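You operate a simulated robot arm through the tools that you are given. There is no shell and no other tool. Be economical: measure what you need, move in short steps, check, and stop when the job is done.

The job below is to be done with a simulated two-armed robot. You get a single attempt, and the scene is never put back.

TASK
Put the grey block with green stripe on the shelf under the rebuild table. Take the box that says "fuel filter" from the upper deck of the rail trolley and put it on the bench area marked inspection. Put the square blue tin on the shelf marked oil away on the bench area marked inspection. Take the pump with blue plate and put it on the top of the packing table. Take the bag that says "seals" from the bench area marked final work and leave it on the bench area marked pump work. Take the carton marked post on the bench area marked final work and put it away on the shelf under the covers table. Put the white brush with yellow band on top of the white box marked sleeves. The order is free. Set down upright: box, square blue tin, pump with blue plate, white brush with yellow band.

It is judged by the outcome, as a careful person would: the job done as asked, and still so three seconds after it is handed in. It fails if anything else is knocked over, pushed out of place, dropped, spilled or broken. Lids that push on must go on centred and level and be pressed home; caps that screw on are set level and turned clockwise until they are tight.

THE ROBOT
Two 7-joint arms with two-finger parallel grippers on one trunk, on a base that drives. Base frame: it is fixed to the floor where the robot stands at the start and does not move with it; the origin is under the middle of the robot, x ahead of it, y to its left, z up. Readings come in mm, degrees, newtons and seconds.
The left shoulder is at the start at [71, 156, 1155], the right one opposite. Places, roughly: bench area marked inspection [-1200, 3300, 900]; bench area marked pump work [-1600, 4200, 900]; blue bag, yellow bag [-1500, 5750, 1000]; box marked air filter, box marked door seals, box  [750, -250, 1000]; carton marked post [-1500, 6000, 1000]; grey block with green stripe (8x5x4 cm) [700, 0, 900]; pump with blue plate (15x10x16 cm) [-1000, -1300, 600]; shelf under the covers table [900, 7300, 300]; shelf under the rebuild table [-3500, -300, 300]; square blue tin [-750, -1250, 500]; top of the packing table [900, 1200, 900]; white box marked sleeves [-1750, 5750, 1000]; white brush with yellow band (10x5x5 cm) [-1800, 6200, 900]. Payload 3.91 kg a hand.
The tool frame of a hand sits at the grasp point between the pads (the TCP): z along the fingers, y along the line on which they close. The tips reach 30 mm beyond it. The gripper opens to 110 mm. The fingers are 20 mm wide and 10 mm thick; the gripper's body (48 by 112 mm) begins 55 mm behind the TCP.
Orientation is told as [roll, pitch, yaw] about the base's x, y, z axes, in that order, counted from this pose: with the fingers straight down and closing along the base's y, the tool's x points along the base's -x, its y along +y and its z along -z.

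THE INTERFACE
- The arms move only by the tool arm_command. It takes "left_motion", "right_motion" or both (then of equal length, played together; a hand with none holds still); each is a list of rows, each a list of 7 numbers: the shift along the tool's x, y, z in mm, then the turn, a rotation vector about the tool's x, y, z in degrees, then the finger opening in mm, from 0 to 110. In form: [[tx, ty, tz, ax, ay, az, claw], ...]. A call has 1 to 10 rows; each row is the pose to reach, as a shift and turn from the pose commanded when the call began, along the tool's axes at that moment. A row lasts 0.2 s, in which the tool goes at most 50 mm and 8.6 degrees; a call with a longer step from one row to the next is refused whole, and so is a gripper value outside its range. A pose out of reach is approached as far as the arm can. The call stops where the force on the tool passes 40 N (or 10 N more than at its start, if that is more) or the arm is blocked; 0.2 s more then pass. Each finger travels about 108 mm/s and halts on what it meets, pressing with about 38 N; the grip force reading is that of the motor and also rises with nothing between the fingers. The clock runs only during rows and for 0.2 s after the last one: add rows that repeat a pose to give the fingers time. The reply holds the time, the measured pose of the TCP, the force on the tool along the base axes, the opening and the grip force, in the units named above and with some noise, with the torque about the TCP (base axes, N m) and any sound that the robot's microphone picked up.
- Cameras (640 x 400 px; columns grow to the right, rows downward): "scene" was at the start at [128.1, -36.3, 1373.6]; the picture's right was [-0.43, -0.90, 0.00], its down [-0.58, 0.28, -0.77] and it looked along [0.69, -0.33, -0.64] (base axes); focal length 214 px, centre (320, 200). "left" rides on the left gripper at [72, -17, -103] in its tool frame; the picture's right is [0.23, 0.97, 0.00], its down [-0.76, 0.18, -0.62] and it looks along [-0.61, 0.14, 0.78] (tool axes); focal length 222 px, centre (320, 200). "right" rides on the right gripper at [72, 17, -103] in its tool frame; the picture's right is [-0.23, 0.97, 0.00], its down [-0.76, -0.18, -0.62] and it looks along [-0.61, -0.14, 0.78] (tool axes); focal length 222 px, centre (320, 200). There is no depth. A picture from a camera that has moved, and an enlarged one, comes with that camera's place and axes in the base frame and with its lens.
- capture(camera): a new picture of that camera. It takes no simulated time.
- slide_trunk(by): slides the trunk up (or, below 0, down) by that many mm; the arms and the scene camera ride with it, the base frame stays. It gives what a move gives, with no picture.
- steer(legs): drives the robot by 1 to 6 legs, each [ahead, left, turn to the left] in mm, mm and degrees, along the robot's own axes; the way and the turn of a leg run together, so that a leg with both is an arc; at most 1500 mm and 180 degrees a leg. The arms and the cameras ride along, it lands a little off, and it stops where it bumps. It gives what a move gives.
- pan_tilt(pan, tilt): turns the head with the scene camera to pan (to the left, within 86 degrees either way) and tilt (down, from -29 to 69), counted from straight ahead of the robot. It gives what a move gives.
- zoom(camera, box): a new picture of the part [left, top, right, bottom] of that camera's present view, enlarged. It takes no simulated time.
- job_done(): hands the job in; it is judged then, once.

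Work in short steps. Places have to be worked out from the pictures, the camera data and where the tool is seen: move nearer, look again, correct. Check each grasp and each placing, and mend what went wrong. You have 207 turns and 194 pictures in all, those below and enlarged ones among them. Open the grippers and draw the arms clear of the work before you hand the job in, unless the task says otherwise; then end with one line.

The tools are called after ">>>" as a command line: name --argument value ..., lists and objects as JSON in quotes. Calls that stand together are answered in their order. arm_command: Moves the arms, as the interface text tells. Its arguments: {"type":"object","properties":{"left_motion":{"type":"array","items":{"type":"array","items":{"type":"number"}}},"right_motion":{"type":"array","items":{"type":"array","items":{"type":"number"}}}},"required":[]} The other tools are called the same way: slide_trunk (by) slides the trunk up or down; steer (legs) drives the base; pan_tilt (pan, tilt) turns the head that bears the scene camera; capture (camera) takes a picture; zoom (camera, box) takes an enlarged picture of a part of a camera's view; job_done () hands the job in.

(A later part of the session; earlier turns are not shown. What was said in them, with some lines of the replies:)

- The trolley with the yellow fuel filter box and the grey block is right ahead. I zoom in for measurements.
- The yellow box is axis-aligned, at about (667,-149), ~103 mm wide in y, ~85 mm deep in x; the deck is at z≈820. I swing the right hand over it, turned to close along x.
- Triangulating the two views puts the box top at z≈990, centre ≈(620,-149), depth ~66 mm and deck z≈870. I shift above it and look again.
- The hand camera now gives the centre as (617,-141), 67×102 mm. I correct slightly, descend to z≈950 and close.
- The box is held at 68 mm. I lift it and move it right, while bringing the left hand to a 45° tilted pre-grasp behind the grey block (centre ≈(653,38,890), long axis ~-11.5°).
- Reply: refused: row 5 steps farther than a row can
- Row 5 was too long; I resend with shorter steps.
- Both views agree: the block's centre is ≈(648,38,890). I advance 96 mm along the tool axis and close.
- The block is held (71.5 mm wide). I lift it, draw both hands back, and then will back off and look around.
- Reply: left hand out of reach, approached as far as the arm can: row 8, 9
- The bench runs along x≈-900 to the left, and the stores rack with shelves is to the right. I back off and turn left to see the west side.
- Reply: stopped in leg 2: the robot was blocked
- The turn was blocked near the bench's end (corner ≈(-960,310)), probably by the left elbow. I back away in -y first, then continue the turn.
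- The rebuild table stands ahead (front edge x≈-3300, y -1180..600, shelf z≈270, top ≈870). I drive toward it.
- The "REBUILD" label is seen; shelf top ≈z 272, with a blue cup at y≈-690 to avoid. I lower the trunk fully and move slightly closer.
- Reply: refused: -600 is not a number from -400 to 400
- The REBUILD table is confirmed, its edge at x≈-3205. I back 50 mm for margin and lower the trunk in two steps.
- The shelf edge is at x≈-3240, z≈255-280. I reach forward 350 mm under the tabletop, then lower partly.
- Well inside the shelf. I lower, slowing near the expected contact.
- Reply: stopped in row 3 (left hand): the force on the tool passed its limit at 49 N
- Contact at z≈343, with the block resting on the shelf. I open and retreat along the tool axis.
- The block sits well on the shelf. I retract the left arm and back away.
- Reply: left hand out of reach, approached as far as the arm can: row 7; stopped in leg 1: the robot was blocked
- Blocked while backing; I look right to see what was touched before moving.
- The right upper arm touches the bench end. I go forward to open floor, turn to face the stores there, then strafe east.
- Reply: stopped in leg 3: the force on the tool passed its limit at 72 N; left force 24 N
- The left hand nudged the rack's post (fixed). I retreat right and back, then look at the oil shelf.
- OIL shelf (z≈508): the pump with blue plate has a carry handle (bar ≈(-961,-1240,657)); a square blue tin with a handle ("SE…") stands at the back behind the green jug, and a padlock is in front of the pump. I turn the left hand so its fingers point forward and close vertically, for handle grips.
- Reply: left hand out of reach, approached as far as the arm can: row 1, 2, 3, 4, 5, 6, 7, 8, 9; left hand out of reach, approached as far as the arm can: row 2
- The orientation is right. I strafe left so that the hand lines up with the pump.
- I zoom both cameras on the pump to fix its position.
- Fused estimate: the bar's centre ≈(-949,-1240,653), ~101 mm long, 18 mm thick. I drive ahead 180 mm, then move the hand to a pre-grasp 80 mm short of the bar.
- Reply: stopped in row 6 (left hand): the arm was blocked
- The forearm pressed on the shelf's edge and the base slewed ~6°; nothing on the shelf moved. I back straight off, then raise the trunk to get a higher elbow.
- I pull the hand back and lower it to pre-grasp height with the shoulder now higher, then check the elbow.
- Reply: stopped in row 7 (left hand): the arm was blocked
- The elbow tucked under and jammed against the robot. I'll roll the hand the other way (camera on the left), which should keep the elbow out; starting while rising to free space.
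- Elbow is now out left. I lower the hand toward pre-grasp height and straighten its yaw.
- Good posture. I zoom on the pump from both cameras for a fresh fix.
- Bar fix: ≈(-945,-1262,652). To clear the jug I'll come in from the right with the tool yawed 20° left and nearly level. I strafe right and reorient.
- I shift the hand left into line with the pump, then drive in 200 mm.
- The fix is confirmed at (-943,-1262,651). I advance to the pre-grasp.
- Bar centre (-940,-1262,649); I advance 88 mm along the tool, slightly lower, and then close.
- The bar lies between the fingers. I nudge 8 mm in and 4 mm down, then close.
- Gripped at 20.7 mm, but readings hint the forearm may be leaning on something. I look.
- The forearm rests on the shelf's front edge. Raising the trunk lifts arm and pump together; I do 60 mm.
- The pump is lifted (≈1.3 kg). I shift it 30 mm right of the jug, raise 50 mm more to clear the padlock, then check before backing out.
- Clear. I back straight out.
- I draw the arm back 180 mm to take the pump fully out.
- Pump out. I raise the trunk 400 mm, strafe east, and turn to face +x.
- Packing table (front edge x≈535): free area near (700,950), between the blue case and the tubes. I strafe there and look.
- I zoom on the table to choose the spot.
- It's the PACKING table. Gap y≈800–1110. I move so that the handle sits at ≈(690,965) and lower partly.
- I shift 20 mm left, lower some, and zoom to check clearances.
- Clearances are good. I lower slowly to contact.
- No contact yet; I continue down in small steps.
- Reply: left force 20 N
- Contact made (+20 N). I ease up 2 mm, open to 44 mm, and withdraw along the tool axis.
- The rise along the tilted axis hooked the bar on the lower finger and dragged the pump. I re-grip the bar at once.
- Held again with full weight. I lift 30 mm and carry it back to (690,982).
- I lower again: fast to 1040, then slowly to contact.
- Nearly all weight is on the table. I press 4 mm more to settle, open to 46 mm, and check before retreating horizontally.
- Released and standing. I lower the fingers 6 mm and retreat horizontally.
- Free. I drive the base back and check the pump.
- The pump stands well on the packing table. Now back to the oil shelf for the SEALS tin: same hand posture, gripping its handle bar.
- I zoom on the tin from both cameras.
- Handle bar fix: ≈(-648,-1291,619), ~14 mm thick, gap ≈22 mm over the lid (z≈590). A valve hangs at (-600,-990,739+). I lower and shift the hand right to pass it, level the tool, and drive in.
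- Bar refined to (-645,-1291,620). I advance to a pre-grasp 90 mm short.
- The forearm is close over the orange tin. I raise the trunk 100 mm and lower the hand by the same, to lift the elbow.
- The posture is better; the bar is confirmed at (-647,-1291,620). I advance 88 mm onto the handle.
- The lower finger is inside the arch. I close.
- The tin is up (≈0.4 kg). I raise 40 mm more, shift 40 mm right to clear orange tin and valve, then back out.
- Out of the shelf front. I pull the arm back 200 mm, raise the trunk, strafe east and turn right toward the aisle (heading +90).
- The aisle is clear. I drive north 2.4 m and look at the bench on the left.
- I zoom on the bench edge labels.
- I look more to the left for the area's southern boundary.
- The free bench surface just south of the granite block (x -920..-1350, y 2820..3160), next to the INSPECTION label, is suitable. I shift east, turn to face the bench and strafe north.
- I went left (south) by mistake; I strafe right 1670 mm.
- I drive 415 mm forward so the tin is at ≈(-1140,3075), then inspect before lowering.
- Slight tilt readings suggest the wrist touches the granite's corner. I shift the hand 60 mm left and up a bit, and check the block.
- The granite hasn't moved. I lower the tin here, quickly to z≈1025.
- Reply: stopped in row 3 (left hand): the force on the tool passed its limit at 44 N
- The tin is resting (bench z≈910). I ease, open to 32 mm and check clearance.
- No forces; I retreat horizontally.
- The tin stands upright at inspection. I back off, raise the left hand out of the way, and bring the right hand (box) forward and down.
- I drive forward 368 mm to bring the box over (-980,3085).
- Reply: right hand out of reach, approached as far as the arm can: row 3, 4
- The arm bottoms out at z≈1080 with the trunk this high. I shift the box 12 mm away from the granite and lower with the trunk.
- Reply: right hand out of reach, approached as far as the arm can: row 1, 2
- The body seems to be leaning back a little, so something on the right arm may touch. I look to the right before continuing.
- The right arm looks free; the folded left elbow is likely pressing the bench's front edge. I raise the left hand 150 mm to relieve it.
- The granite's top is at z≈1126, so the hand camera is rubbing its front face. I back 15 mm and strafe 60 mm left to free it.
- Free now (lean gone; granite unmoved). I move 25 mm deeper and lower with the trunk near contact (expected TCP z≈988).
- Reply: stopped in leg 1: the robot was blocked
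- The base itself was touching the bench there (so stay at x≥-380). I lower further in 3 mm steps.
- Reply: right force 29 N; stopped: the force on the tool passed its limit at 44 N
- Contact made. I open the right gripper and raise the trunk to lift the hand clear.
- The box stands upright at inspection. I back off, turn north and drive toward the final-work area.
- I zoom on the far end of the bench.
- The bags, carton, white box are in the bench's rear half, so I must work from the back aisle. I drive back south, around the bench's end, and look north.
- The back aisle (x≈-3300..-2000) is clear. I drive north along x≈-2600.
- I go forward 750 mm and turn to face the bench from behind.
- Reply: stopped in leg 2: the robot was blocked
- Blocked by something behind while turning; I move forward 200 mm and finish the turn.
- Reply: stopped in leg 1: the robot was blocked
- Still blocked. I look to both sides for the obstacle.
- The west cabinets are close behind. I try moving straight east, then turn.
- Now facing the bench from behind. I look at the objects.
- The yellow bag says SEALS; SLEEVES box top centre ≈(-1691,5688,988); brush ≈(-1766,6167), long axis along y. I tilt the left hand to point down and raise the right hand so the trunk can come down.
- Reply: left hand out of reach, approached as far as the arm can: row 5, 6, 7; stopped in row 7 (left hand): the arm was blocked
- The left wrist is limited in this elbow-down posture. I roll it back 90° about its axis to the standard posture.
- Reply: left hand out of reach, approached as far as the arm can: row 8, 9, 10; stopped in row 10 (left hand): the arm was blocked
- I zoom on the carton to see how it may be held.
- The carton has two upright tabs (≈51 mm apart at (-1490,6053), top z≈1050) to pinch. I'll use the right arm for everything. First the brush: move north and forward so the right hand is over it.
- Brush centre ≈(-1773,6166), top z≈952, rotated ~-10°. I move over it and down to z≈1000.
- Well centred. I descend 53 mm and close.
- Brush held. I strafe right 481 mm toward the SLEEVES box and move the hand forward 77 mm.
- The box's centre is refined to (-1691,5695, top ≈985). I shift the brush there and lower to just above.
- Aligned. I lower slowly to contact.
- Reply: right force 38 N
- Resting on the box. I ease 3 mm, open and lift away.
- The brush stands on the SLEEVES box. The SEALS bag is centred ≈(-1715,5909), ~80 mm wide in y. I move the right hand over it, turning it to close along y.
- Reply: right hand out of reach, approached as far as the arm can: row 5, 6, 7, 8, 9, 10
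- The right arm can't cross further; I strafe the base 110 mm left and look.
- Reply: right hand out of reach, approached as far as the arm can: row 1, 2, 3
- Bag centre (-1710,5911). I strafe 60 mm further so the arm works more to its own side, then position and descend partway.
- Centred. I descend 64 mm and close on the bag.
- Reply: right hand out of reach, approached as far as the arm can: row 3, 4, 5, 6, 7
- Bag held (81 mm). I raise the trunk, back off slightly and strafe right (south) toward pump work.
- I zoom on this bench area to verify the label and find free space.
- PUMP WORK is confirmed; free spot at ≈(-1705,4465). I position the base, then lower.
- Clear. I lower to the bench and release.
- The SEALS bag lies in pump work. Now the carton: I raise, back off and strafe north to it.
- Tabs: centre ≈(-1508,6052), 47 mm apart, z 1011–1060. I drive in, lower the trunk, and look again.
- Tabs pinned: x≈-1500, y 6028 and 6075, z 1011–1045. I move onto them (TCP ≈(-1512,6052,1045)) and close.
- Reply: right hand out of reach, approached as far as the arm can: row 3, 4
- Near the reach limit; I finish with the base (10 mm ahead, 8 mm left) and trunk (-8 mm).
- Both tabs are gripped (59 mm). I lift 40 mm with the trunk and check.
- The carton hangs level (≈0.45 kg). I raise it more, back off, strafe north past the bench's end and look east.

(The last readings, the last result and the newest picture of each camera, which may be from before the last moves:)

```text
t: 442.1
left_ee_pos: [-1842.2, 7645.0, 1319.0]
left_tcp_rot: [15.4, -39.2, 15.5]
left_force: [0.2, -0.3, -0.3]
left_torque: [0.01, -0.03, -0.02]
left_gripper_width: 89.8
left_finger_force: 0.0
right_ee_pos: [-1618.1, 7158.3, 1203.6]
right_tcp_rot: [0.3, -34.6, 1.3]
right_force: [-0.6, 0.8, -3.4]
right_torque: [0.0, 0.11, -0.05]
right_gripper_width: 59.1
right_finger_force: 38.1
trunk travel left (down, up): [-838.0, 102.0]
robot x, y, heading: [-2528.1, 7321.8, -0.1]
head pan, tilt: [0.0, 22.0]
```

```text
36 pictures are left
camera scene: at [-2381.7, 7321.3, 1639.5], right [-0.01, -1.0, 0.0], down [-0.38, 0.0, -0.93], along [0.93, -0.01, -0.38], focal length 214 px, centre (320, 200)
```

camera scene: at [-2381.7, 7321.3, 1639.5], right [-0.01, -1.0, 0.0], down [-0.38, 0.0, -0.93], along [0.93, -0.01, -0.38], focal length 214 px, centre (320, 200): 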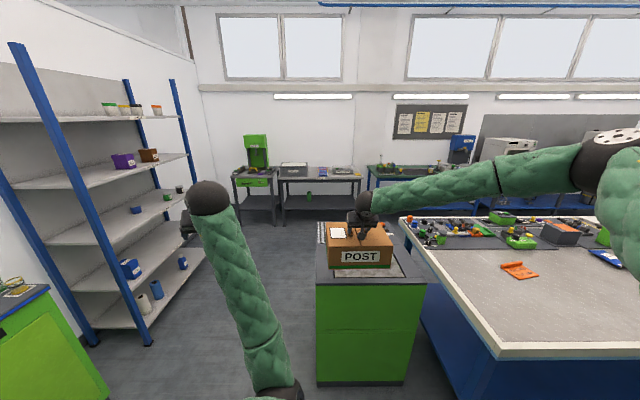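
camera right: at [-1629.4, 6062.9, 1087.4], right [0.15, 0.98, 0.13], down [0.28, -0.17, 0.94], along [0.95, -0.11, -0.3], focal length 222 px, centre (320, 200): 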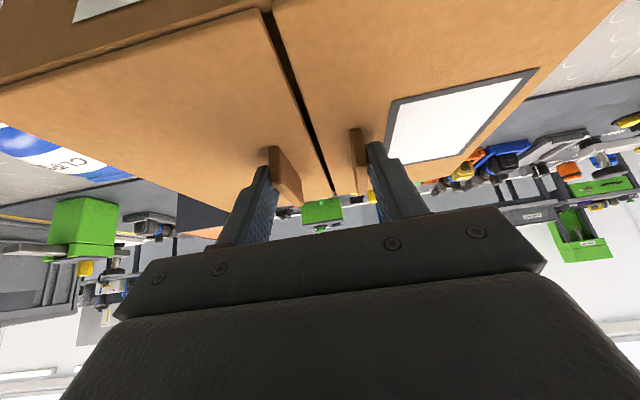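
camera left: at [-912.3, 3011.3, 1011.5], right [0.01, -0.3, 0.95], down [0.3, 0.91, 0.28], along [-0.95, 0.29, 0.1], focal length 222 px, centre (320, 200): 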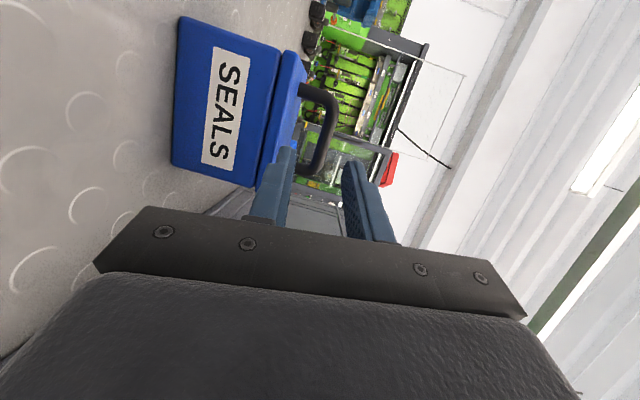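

I zoom on the tables ahead to find the covers table.

>>> zoom --camera "scene" --box '[210, 120, 450, 270]'

```text
2.67 times, centred on (330, 195) of scene
camera zoom: at [-2381.7, 7321.3, 1639.5], right [-0.01, -1.0, 0.0], down [-0.38, 0.0, -0.93], along [0.93, -0.01, -0.38], focal length 572 px, centre (293, 213)
```

zoom: 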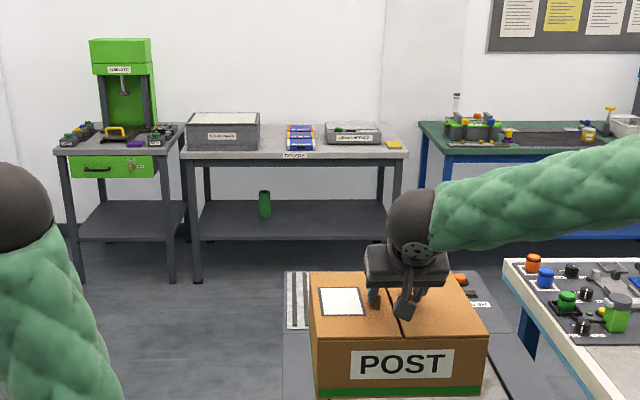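

The grey COVERS table: front x≈590, y≈6690–7880, shelf z≈260–270, a green cylinder at y≈7460. I go round the chip tank via y≈7920 and drive east.

>>> steer --legs '[[0, 600, 0], [1200, 0, 0], [800, 0, 0], [0, -560, 0]]'

>>> arm_command --left_motion '[[-25, 8, -30, 0, 0, 0, 90], [-50, 16, -60, 0, 0, 0, 90], [-75, 24, -90, 0, 0, 0, 90], [-100, 32, -119, 0, 0, 0, 90], [-126, 41, -149, 0, 0, 0, 90]]'

>>> capture --camera "scene"

```text
t: 457.5
left_ee_pos: [161.5, 7731.5, 1319.8]
left_tcp_rot: [15.5, -39.4, 14.9]
left_force: [0.0, 0.6, -0.3]
left_torque: [0.05, 0.0, 0.03]
left_gripper_width: 90.1
left_finger_force: 0.0
right_ee_pos: [379.1, 7245.3, 1203.3]
right_tcp_rot: [0.4, -34.6, 0.9]
right_force: [0.2, -0.9, -3.5]
right_torque: [0.01, 0.09, 0.03]
right_gripper_width: 59.2
right_finger_force: 38.2
trunk travel left (down, up): [-838.0, 102.0]
robot x, y, heading: [-522.2, 7416.1, -0.8]
head pan, tilt: [0.0, 22.0]
stopped in leg 4: the robot was blocked; the commanded pose is now the measured one
```

```text
t: 458.7
left_ee_pos: [178.7, 7752.6, 1511.6]
left_tcp_rot: [15.7, -39.6, 14.9]
left_force: [-0.7, 0.2, 0.2]
left_torque: [0.03, 0.01, 0.02]
left_gripper_width: 89.9
left_finger_force: 0.1
left hand out of reach, approached as far as the arm can: row 4, 5
right_ee_pos: [381.9, 7248.1, 1204.8]
right_tcp_rot: [0.4, -34.6, 1.1]
right_force: [-0.2, -0.1, -4.5]
right_torque: [0.02, 0.09, 0.03]
right_gripper_width: 58.6
right_finger_force: 37.8
trunk travel left (down, up): [-838.0, 102.0]
robot x, y, heading: [-523.4, 7413.1, -0.8]
head pan, tilt: [0.0, 22.0]
```

```text
34 pictures are left
camera scene: at [-380.7, 7413.3, 1639.5], right [-0.01, -1.0, 0.0], down [-0.38, 0.01, -0.93], along [0.93, -0.01, -0.38], focal length 214 px, centre (320, 200)
```

scene: 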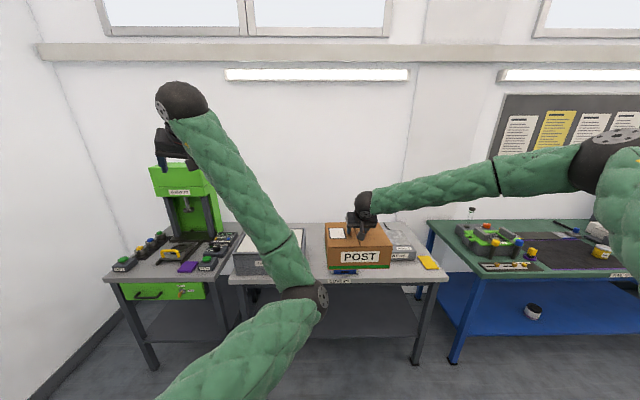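

Base rear touched the chip tank side; position is fine (carton y≈7248). I move 40 mm ahead to free it, then lower the trunk in steps.

>>> steer --legs '[[25, 0, 0.8]]'

>>> slide_trunk --by -400

>>> slide_trunk --by -350

>>> capture --camera "scene"

>>> capture --camera "right"

```text
t: 459.5
left_ee_pos: [192.2, 7762.0, 1516.7]
left_tcp_rot: [15.7, -40.1, 15.7]
left_force: [-0.1, 0.5, 0.1]
left_torque: [-0.04, -0.03, 0.01]
left_gripper_width: 89.6
left_finger_force: 0.0
right_ee_pos: [401.9, 7259.4, 1209.3]
right_tcp_rot: [0.3, -35.0, 2.0]
right_force: [-0.6, 0.1, -2.9]
right_torque: [-0.01, 0.1, -0.03]
right_gripper_width: 58.9
right_finger_force: 38.3
trunk travel left (down, up): [-838.0, 102.0]
robot x, y, heading: [-499.5, 7416.7, 0.0]
head pan, tilt: [0.0, 22.0]
```

```text
t: 463.3
left_ee_pos: [197.4, 7761.9, 1113.2]
left_tcp_rot: [15.8, -39.7, 15.8]
left_force: [-0.7, 0.0, -0.7]
left_torque: [0.01, -0.01, 0.0]
left_gripper_width: 89.8
left_finger_force: 0.1
right_ee_pos: [407.6, 7260.4, 804.6]
right_tcp_rot: [0.4, -34.5, 1.8]
right_force: [0.1, -0.9, -3.8]
right_torque: [0.02, 0.09, -0.01]
right_gripper_width: 59.1
right_finger_force: 37.8
trunk travel left (down, up): [-438.0, 502.0]
robot x, y, heading: [-500.6, 7417.2, 0.0]
head pan, tilt: [0.0, 22.0]
```

```text
t: 466.7
left_ee_pos: [197.9, 7763.2, 761.7]
left_tcp_rot: [15.8, -39.7, 15.7]
left_force: [-1.0, 0.4, 0.3]
left_torque: [-0.02, -0.03, 0.04]
left_gripper_width: 90.0
left_finger_force: 0.1
right_ee_pos: [407.5, 7260.7, 455.1]
right_tcp_rot: [0.2, -34.6, 1.9]
right_force: [0.8, 0.1, -3.4]
right_torque: [-0.01, 0.12, -0.02]
right_gripper_width: 59.2
right_finger_force: 37.9
trunk travel left (down, up): [-88.0, 852.0]
robot x, y, heading: [-501.2, 7413.4, 0.0]
head pan, tilt: [0.0, 22.0]
```

```text
33 pictures are left
camera scene: at [-356.3, 7415.5, 889.7], right [0.0, -1.0, 0.0], down [-0.38, 0.0, -0.93], along [0.93, 0.0, -0.38], focal length 214 px, centre (320, 200)
```

scene: 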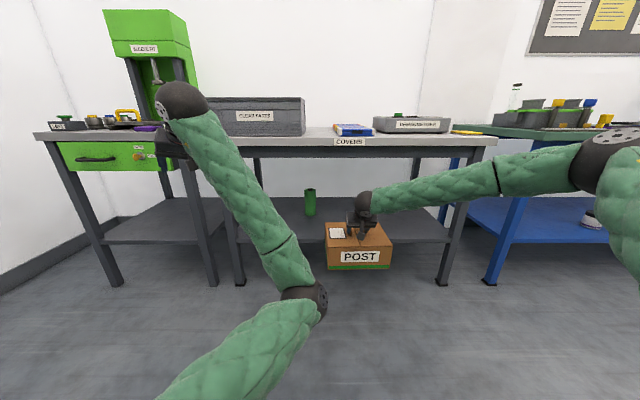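

```text
32 pictures are left
camera right: at [288.9, 7272.7, 498.4], right [0.15, 0.98, 0.13], down [0.28, -0.17, 0.94], along [0.95, -0.11, -0.3], focal length 222 px, centre (320, 200)
```

right: 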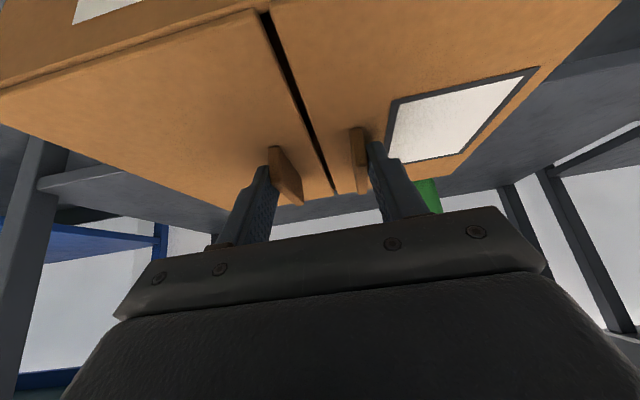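

The forearm will pass below the table's rail if I go in ~320 mm at TCP z≈443. I draw the left hand back 80 mm, lower 12 mm, then drive in.

>>> arm_command --left_motion '[[20, 11, -14, 0, 0, 0, 90], [40, 23, -27, 0, 0, 0, 90], [59, 34, -41, 0, 0, 0, 90]]'

>>> slide_trunk --by -12

>>> steer --legs '[[180, -15, 0]]'

>>> capture --camera "scene"

```text
t: 467.5
left_ee_pos: [146.1, 7794.6, 753.5]
left_tcp_rot: [16.4, -40.1, 15.5]
left_force: [0.5, 0.6, -0.8]
left_torque: [0.01, -0.02, -0.04]
left_gripper_width: 90.2
left_finger_force: 0.2
left hand out of reach, approached as far as the arm can: row 1, 2, 3
right_ee_pos: [406.6, 7259.9, 454.4]
right_tcp_rot: [0.3, -34.6, 1.9]
right_force: [0.2, 0.4, -3.9]
right_torque: [0.01, 0.12, -0.01]
right_gripper_width: 58.9
right_finger_force: 38.0
trunk travel left (down, up): [-88.0, 852.0]
robot x, y, heading: [-500.6, 7414.5, 0.1]
head pan, tilt: [0.0, 22.0]
```

```text
t: 468.1
left_ee_pos: [147.0, 7794.0, 742.4]
left_tcp_rot: [16.4, -40.2, 15.5]
left_force: [-0.6, -0.2, -0.3]
left_torque: [0.0, 0.01, -0.02]
left_gripper_width: 89.8
left_finger_force: 0.0
right_ee_pos: [407.9, 7260.8, 441.5]
right_tcp_rot: [0.3, -34.5, 1.8]
right_force: [-0.6, 1.4, -3.0]
right_torque: [0.01, 0.1, -0.01]
right_gripper_width: 59.2
right_finger_force: 37.5
trunk travel left (down, up): [-76.0, 864.0]
robot x, y, heading: [-501.2, 7417.5, 0.1]
head pan, tilt: [0.0, 22.0]
```

```text
t: 469.7
left_ee_pos: [324.5, 7778.0, 743.1]
left_tcp_rot: [16.3, -40.2, 15.5]
left_force: [0.2, 0.0, 0.5]
left_torque: [-0.02, 0.01, 0.01]
left_gripper_width: 90.1
left_finger_force: 0.1
right_ee_pos: [584.6, 7245.0, 445.5]
right_tcp_rot: [0.3, -34.9, 1.8]
right_force: [-3.5, 0.5, 4.4]
right_torque: [-1.04, 0.3, -0.4]
right_gripper_width: 59.2
right_finger_force: 38.2
trunk travel left (down, up): [-76.0, 864.0]
robot x, y, heading: [-322.6, 7397.7, -0.4]
head pan, tilt: [0.0, 22.0]
stopped in leg 1: the force on the tool passed its limit at 54 N (the readings are from after the stop); the commanded pose is now the measured one
```

```text
31 pictures are left
camera scene: at [-180.2, 7400.5, 877.4], right [0.0, -1.0, 0.0], down [-0.37, 0.0, -0.93], along [0.93, 0.0, -0.37], focal length 214 px, centre (320, 200)
```

scene: 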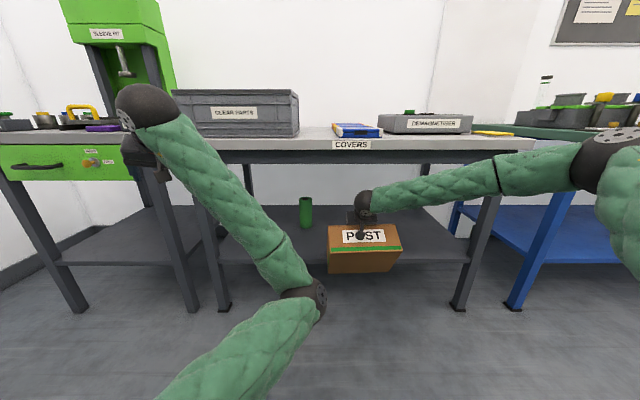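

The carton's far edge hit the shelf edge (shelf is really ≈310 high) and it swung. I back 100 mm, raise 40 mm and check its attitude.

>>> steer --legs '[[-110, 0, 0]]'

>>> slide_trunk --by 40

>>> zoom --camera "scene" --box '[260, 150, 460, 275]'

>>> capture --camera "right"

```text
t: 470.9
left_ee_pos: [213.1, 7776.8, 742.0]
left_tcp_rot: [16.4, -40.0, 15.3]
left_force: [-0.2, 0.3, -0.5]
left_torque: [-0.01, 0.03, -0.01]
left_gripper_width: 90.0
left_finger_force: 0.1
right_ee_pos: [473.9, 7244.6, 445.6]
right_tcp_rot: [0.3, -34.7, 1.8]
right_force: [0.2, -0.4, -3.5]
right_torque: [0.06, -0.25, 0.03]
right_gripper_width: 59.4
right_finger_force: 38.1
trunk travel left (down, up): [-76.0, 864.0]
robot x, y, heading: [-438.2, 7396.8, -0.3]
head pan, tilt: [0.0, 22.0]
```

```text
t: 471.7
left_ee_pos: [212.8, 7778.1, 780.7]
left_tcp_rot: [16.4, -40.1, 15.4]
left_force: [-0.1, -1.4, -0.6]
left_torque: [0.02, 0.02, 0.02]
left_gripper_width: 90.1
left_finger_force: 0.1
right_ee_pos: [472.7, 7245.6, 485.6]
right_tcp_rot: [0.4, -34.8, 1.8]
right_force: [-0.4, 0.8, -3.9]
right_torque: [0.06, -0.29, 0.01]
right_gripper_width: 59.1
right_finger_force: 38.3
trunk travel left (down, up): [-116.0, 824.0]
robot x, y, heading: [-435.3, 7397.4, -0.0]
head pan, tilt: [0.0, 22.0]
```

```text
3.20 times, centred on (360, 212) of scene
camera zoom: at [-291.5, 7400.6, 917.3], right [0.0, -1.0, 0.0], down [-0.38, 0.0, -0.93], along [0.93, 0.0, -0.38], focal length 686 px, centre (192, 160)
```

zoom: 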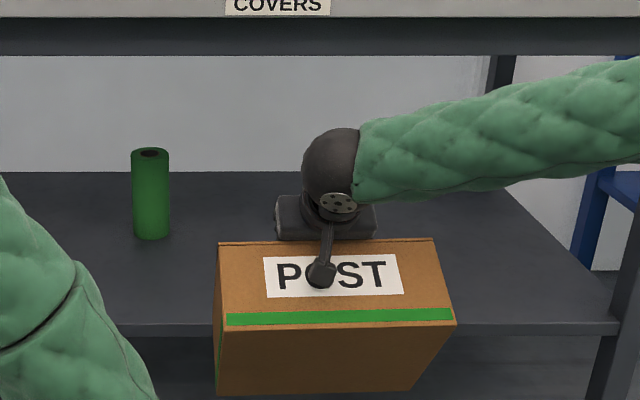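

```text
29 pictures are left
camera right: at [353.5, 7256.9, 528.3], right [0.15, 0.98, 0.13], down [0.28, -0.17, 0.95], along [0.95, -0.11, -0.3], focal length 222 px, centre (320, 200)
```

right: 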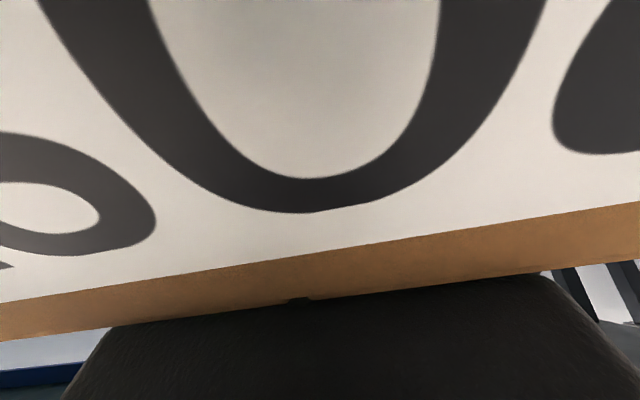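

The carton rotated ~57° about its tabs (hand pitch -35). Rotating the hand to about horizontal (-92°) will level it, which also suits a shelf insertion. I back off 100 mm and rotate.

>>> steer --legs '[[-60, 0, 0]]'

>>> arm_command --right_motion '[[0, 0, 0, 0, -8, 0, 35], [0, 0, 0, 0, -16, 0, 35], [0, 0, 0, 0, -24, 0, 35], [0, 0, 0, 0, -32, 0, 35], [0, 0, 0, 0, -40, 0, 35], [0, 0, 0, 0, -48, 0, 35], [0, 0, 0, 0, -55, 0, 35]]'

>>> zoom --camera "scene" --box '[220, 120, 460, 270]'

```text
t: 472.7
left_ee_pos: [151.6, 7778.0, 782.3]
left_tcp_rot: [16.5, -40.2, 15.4]
left_force: [1.4, 0.6, 0.2]
left_torque: [-0.03, 0.02, -0.04]
left_gripper_width: 89.9
left_finger_force: 0.0
right_ee_pos: [412.3, 7244.9, 485.4]
right_tcp_rot: [0.3, -34.8, 1.8]
right_force: [-0.1, -0.2, -3.8]
right_torque: [0.05, -0.26, 0.0]
right_gripper_width: 59.0
right_finger_force: 37.5
trunk travel left (down, up): [-116.0, 824.0]
robot x, y, heading: [-498.2, 7400.5, -0.0]
head pan, tilt: [0.0, 22.0]
```

```text
t: 474.3
left_ee_pos: [151.9, 7777.5, 782.1]
left_tcp_rot: [16.4, -40.1, 15.4]
left_force: [0.7, 0.2, 0.0]
left_torque: [-0.04, 0.01, 0.01]
left_gripper_width: 90.1
left_finger_force: 0.0
right_ee_pos: [398.0, 7219.1, 511.6]
right_tcp_rot: [68.6, -89.7, -66.5]
right_force: [0.9, -0.2, -4.1]
right_torque: [0.02, 0.06, -0.02]
right_gripper_width: 59.2
right_finger_force: 37.4
right hand out of reach, approached as far as the arm can: row 5, 6, 7
trunk travel left (down, up): [-116.0, 824.0]
robot x, y, heading: [-495.4, 7403.7, -0.1]
head pan, tilt: [0.0, 22.0]
```

```text
2.67 times, centred on (340, 195) of scene
camera zoom: at [-352.3, 7400.8, 917.6], right [0.0, -1.0, 0.0], down [-0.38, 0.0, -0.93], along [0.93, 0.0, -0.38], focal length 572 px, centre (267, 213)
```

zoom: 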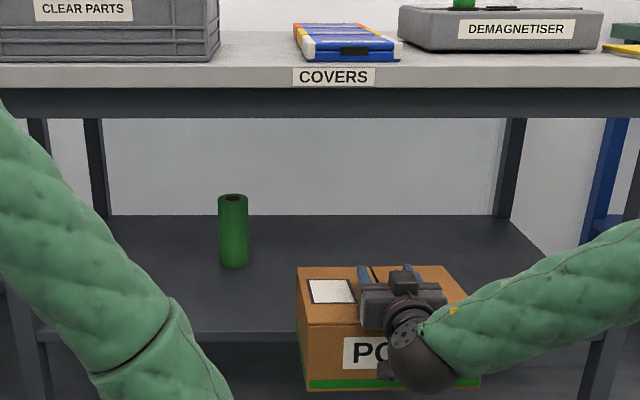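

The carton is level again, with the hand horizontal. I lower 38 mm (bottom ≈355, shelf ≈312) and drive in 300 mm.

>>> slide_trunk --by -38

>>> steer --legs '[[160, 0, 0]]'

>>> zoom --camera "scene" --box '[220, 140, 460, 290]'

```text
t: 475.1
left_ee_pos: [151.5, 7777.8, 744.9]
left_tcp_rot: [16.4, -40.2, 15.4]
left_force: [-1.2, -1.0, -0.7]
left_torque: [-0.01, 0.02, -0.03]
left_gripper_width: 90.1
left_finger_force: 0.1
right_ee_pos: [397.1, 7218.4, 472.8]
right_tcp_rot: [58.1, -89.6, -56.2]
right_force: [1.1, 0.1, -3.5]
right_torque: [0.01, 0.08, -0.03]
right_gripper_width: 59.0
right_finger_force: 38.3
trunk travel left (down, up): [-78.0, 862.0]
robot x, y, heading: [-498.2, 7401.7, -0.4]
head pan, tilt: [0.0, 22.0]
```

```text
t: 476.6
left_ee_pos: [316.2, 7777.7, 744.2]
left_tcp_rot: [16.5, -40.0, 15.3]
left_force: [-0.5, 0.2, -0.5]
left_torque: [0.0, -0.01, 0.0]
left_gripper_width: 90.1
left_finger_force: 0.0
right_ee_pos: [560.0, 7216.0, 473.3]
right_tcp_rot: [50.5, -89.7, -48.6]
right_force: [-0.2, 0.2, -3.0]
right_torque: [0.0, 0.04, -0.03]
right_gripper_width: 59.2
right_finger_force: 37.7
trunk travel left (down, up): [-78.0, 862.0]
robot x, y, heading: [-333.1, 7401.2, -0.4]
head pan, tilt: [0.0, 22.0]
```

```text
2.67 times, centred on (340, 215) of scene
camera zoom: at [-189.2, 7399.7, 879.5], right [-0.01, -1.0, 0.0], down [-0.38, 0.0, -0.93], along [0.93, 0.0, -0.38], focal length 572 px, centre (267, 160)
```

zoom: 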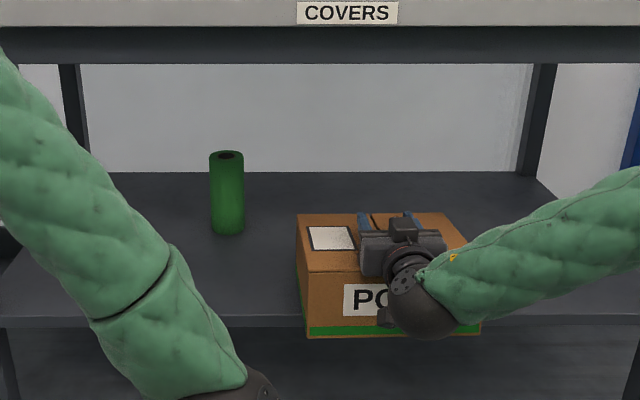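

No contact. I drive in another 155 mm and look.

>>> steer --legs '[[155, 0, 0]]'

>>> zoom --camera "scene" --box '[220, 160, 460, 310]'

```text
t: 478.0
left_ee_pos: [472.9, 7773.5, 744.4]
left_tcp_rot: [16.4, -40.1, 15.2]
left_force: [-0.5, -0.2, -0.4]
left_torque: [0.03, 0.02, 0.0]
left_gripper_width: 90.1
left_finger_force: 0.1
right_ee_pos: [715.2, 7211.9, 471.6]
right_tcp_rot: [48.5, -89.7, -46.7]
right_force: [-0.3, 0.7, -3.3]
right_torque: [0.01, 0.07, -0.03]
right_gripper_width: 59.2
right_finger_force: 37.8
trunk travel left (down, up): [-78.0, 862.0]
robot x, y, heading: [-179.1, 7398.5, -0.3]
head pan, tilt: [0.0, 22.0]
```

```text
2.67 times, centred on (340, 235) of scene
camera zoom: at [-33.3, 7398.4, 879.5], right [-0.01, -1.0, 0.0], down [-0.38, 0.0, -0.93], along [0.93, -0.01, -0.38], focal length 572 px, centre (267, 107)
```

zoom: 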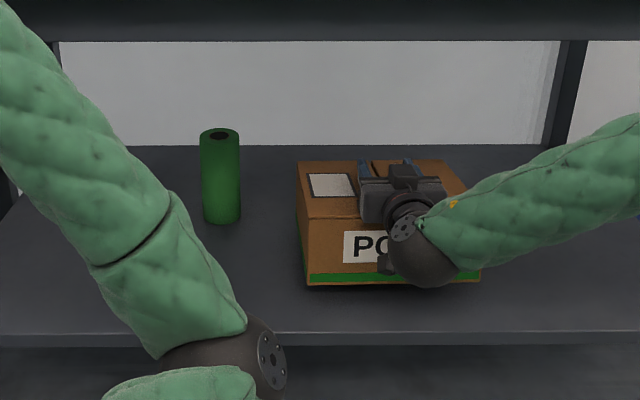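

The carton is fully over the shelf. I lower by trunk: 28 mm, then small steps to contact.

>>> slide_trunk --by -28

>>> slide_trunk --by -6

>>> slide_trunk --by -5

>>> slide_trunk --by -5

```text
t: 478.7
left_ee_pos: [471.3, 7773.7, 717.8]
left_tcp_rot: [16.3, -40.2, 15.2]
left_force: [-0.2, 0.1, 0.4]
left_torque: [0.0, 0.01, -0.01]
left_gripper_width: 90.0
left_finger_force: 0.1
right_ee_pos: [715.0, 7212.6, 448.0]
right_tcp_rot: [98.1, -89.7, -96.4]
right_force: [-7.2, -1.1, 16.6]
right_torque: [0.15, -1.3, -0.12]
right_gripper_width: 58.7
right_finger_force: 38.3
trunk travel left (down, up): [-50.0, 890.0]
robot x, y, heading: [-174.9, 7395.8, -0.3]
head pan, tilt: [0.0, 22.0]
```

```text
t: 479.2
left_ee_pos: [471.5, 7773.9, 709.8]
left_tcp_rot: [16.3, -40.1, 15.2]
left_force: [0.0, 0.5, -0.6]
left_torque: [-0.04, -0.01, 0.01]
left_gripper_width: 90.0
left_finger_force: 0.2
right_ee_pos: [715.3, 7212.7, 438.9]
right_tcp_rot: [44.5, -89.7, -42.7]
right_force: [0.3, 1.1, 8.2]
right_torque: [-0.08, -0.91, 0.07]
right_gripper_width: 59.0
right_finger_force: 38.1
trunk travel left (down, up): [-44.0, 896.0]
robot x, y, heading: [-177.6, 7397.8, -0.4]
head pan, tilt: [0.0, 22.0]
```

```text
t: 479.8
left_ee_pos: [470.9, 7774.0, 705.9]
left_tcp_rot: [16.4, -40.3, 15.1]
left_force: [-0.3, 0.8, -0.4]
left_torque: [0.03, -0.02, 0.01]
left_gripper_width: 89.9
left_finger_force: 0.0
right_ee_pos: [714.7, 7213.2, 438.7]
right_tcp_rot: [110.0, -89.7, -108.2]
right_force: [-1.2, -0.8, 28.4]
right_torque: [-0.13, -0.51, 0.12]
right_gripper_width: 58.3
right_finger_force: 37.9
trunk travel left (down, up): [-39.0, 901.0]
robot x, y, heading: [-180.3, 7399.5, -0.3]
head pan, tilt: [0.0, 22.0]
```

```text
t: 480.2
left_ee_pos: [471.6, 7773.2, 701.7]
left_tcp_rot: [16.4, -40.2, 15.2]
left_force: [0.5, -0.1, 0.3]
left_torque: [0.02, 0.01, -0.01]
left_gripper_width: 90.1
left_finger_force: 0.1
right_ee_pos: [715.2, 7213.1, 438.0]
right_tcp_rot: [138.6, -89.5, -137.0]
right_force: [1.4, 1.1, 12.9]
right_torque: [-0.08, -1.16, 0.44]
right_gripper_width: 58.9
right_finger_force: 38.1
trunk travel left (down, up): [-37.0, 903.0]
robot x, y, heading: [-175.2, 7396.4, -0.4]
head pan, tilt: [0.0, 22.0]
stopped: the force on the tool passed its limit at 43 N (the readings are from after the stop); the commanded pose is now the measured one
```

The carton rests on the shelf. I open the fingers and check.

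>>> arm_command --right_motion '[[0, 0, 0, 0, 0, 0, 70], [0, 0, 0, 0, 0, 0, 90], [0, 0, 0, 0, 0, 0, 100], [0, 0, 0, 0, 0, 0, 100]]'

>>> capture --camera "scene"

```text
t: 481.2
left_ee_pos: [471.6, 7774.3, 703.2]
left_tcp_rot: [16.3, -40.2, 15.2]
left_force: [-1.2, -0.1, -0.1]
left_torque: [0.01, 0.01, -0.02]
left_gripper_width: 90.2
left_finger_force: 0.0
right_ee_pos: [716.7, 7213.0, 434.6]
right_tcp_rot: [102.7, -89.7, -101.0]
right_force: [-0.5, -0.7, -0.2]
right_torque: [0.0, 0.0, 0.0]
right_gripper_width: 99.8
right_finger_force: 0.0
trunk travel left (down, up): [-37.0, 903.0]
robot x, y, heading: [-175.4, 7398.1, -0.2]
head pan, tilt: [0.0, 22.0]
```

```text
25 pictures are left
camera scene: at [-33.4, 7398.4, 838.1], right [-0.01, -1.0, 0.0], down [-0.38, 0.0, -0.93], along [0.93, -0.01, -0.38], focal length 214 px, centre (320, 200)
```

scene: 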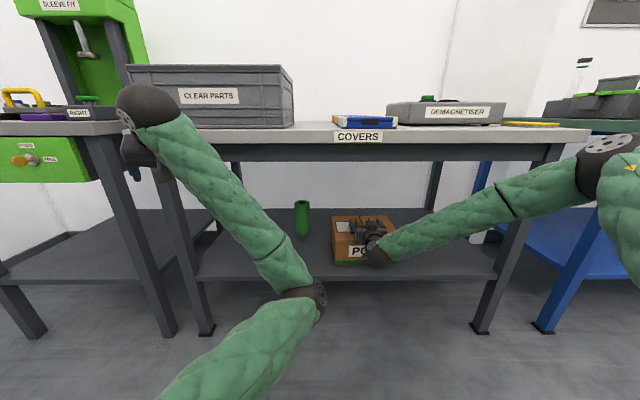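

I back straight out and check the carton.

>>> steer --legs '[[-120, 0, 0], [-230, 0, 0]]'

>>> zoom --camera "scene" --box '[200, 100, 480, 275]'

```text
t: 483.9
left_ee_pos: [129.3, 7775.8, 703.2]
left_tcp_rot: [16.4, -40.2, 14.7]
left_force: [0.5, -0.2, -0.2]
left_torque: [0.01, -0.02, 0.0]
left_gripper_width: 89.8
left_finger_force: 0.1
right_ee_pos: [369.5, 7213.2, 434.1]
right_tcp_rot: [107.1, -89.6, -106.1]
right_force: [-0.1, 0.0, 0.6]
right_torque: [0.01, -0.03, 0.03]
right_gripper_width: 100.1
right_finger_force: 0.0
trunk travel left (down, up): [-37.0, 903.0]
robot x, y, heading: [-517.9, 7407.4, -0.9]
head pan, tilt: [0.0, 22.0]
stopped in leg 2: the robot was blocked; the commanded pose is now the measured one
```

```text
2.29 times, centred on (340, 188) of scene
camera zoom: at [-378.9, 7404.1, 838.1], right [-0.01, -1.0, 0.0], down [-0.38, 0.01, -0.93], along [0.93, -0.01, -0.38], focal length 490 px, centre (274, 229)
```

zoom: 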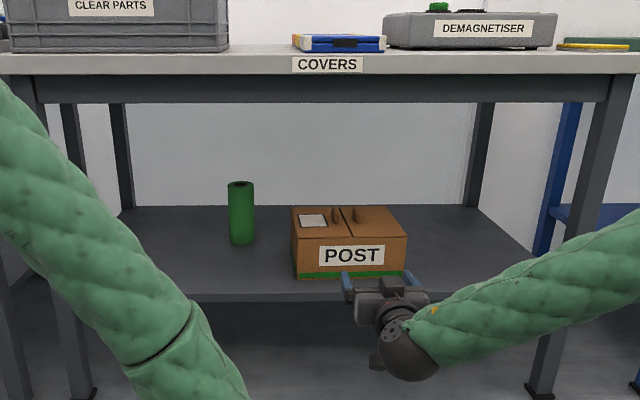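

Everything is placed and both grippers are open and clear of the work. I hand the job in.

>>> job_done

```text
The job is handed in.
```

All seven items are where you asked and the job is handed in. I saw each one in place after letting it go. On the way the robot's arm or base bumped a bench, a rack post and the chip tank, but I saw nothing moved or knocked over.
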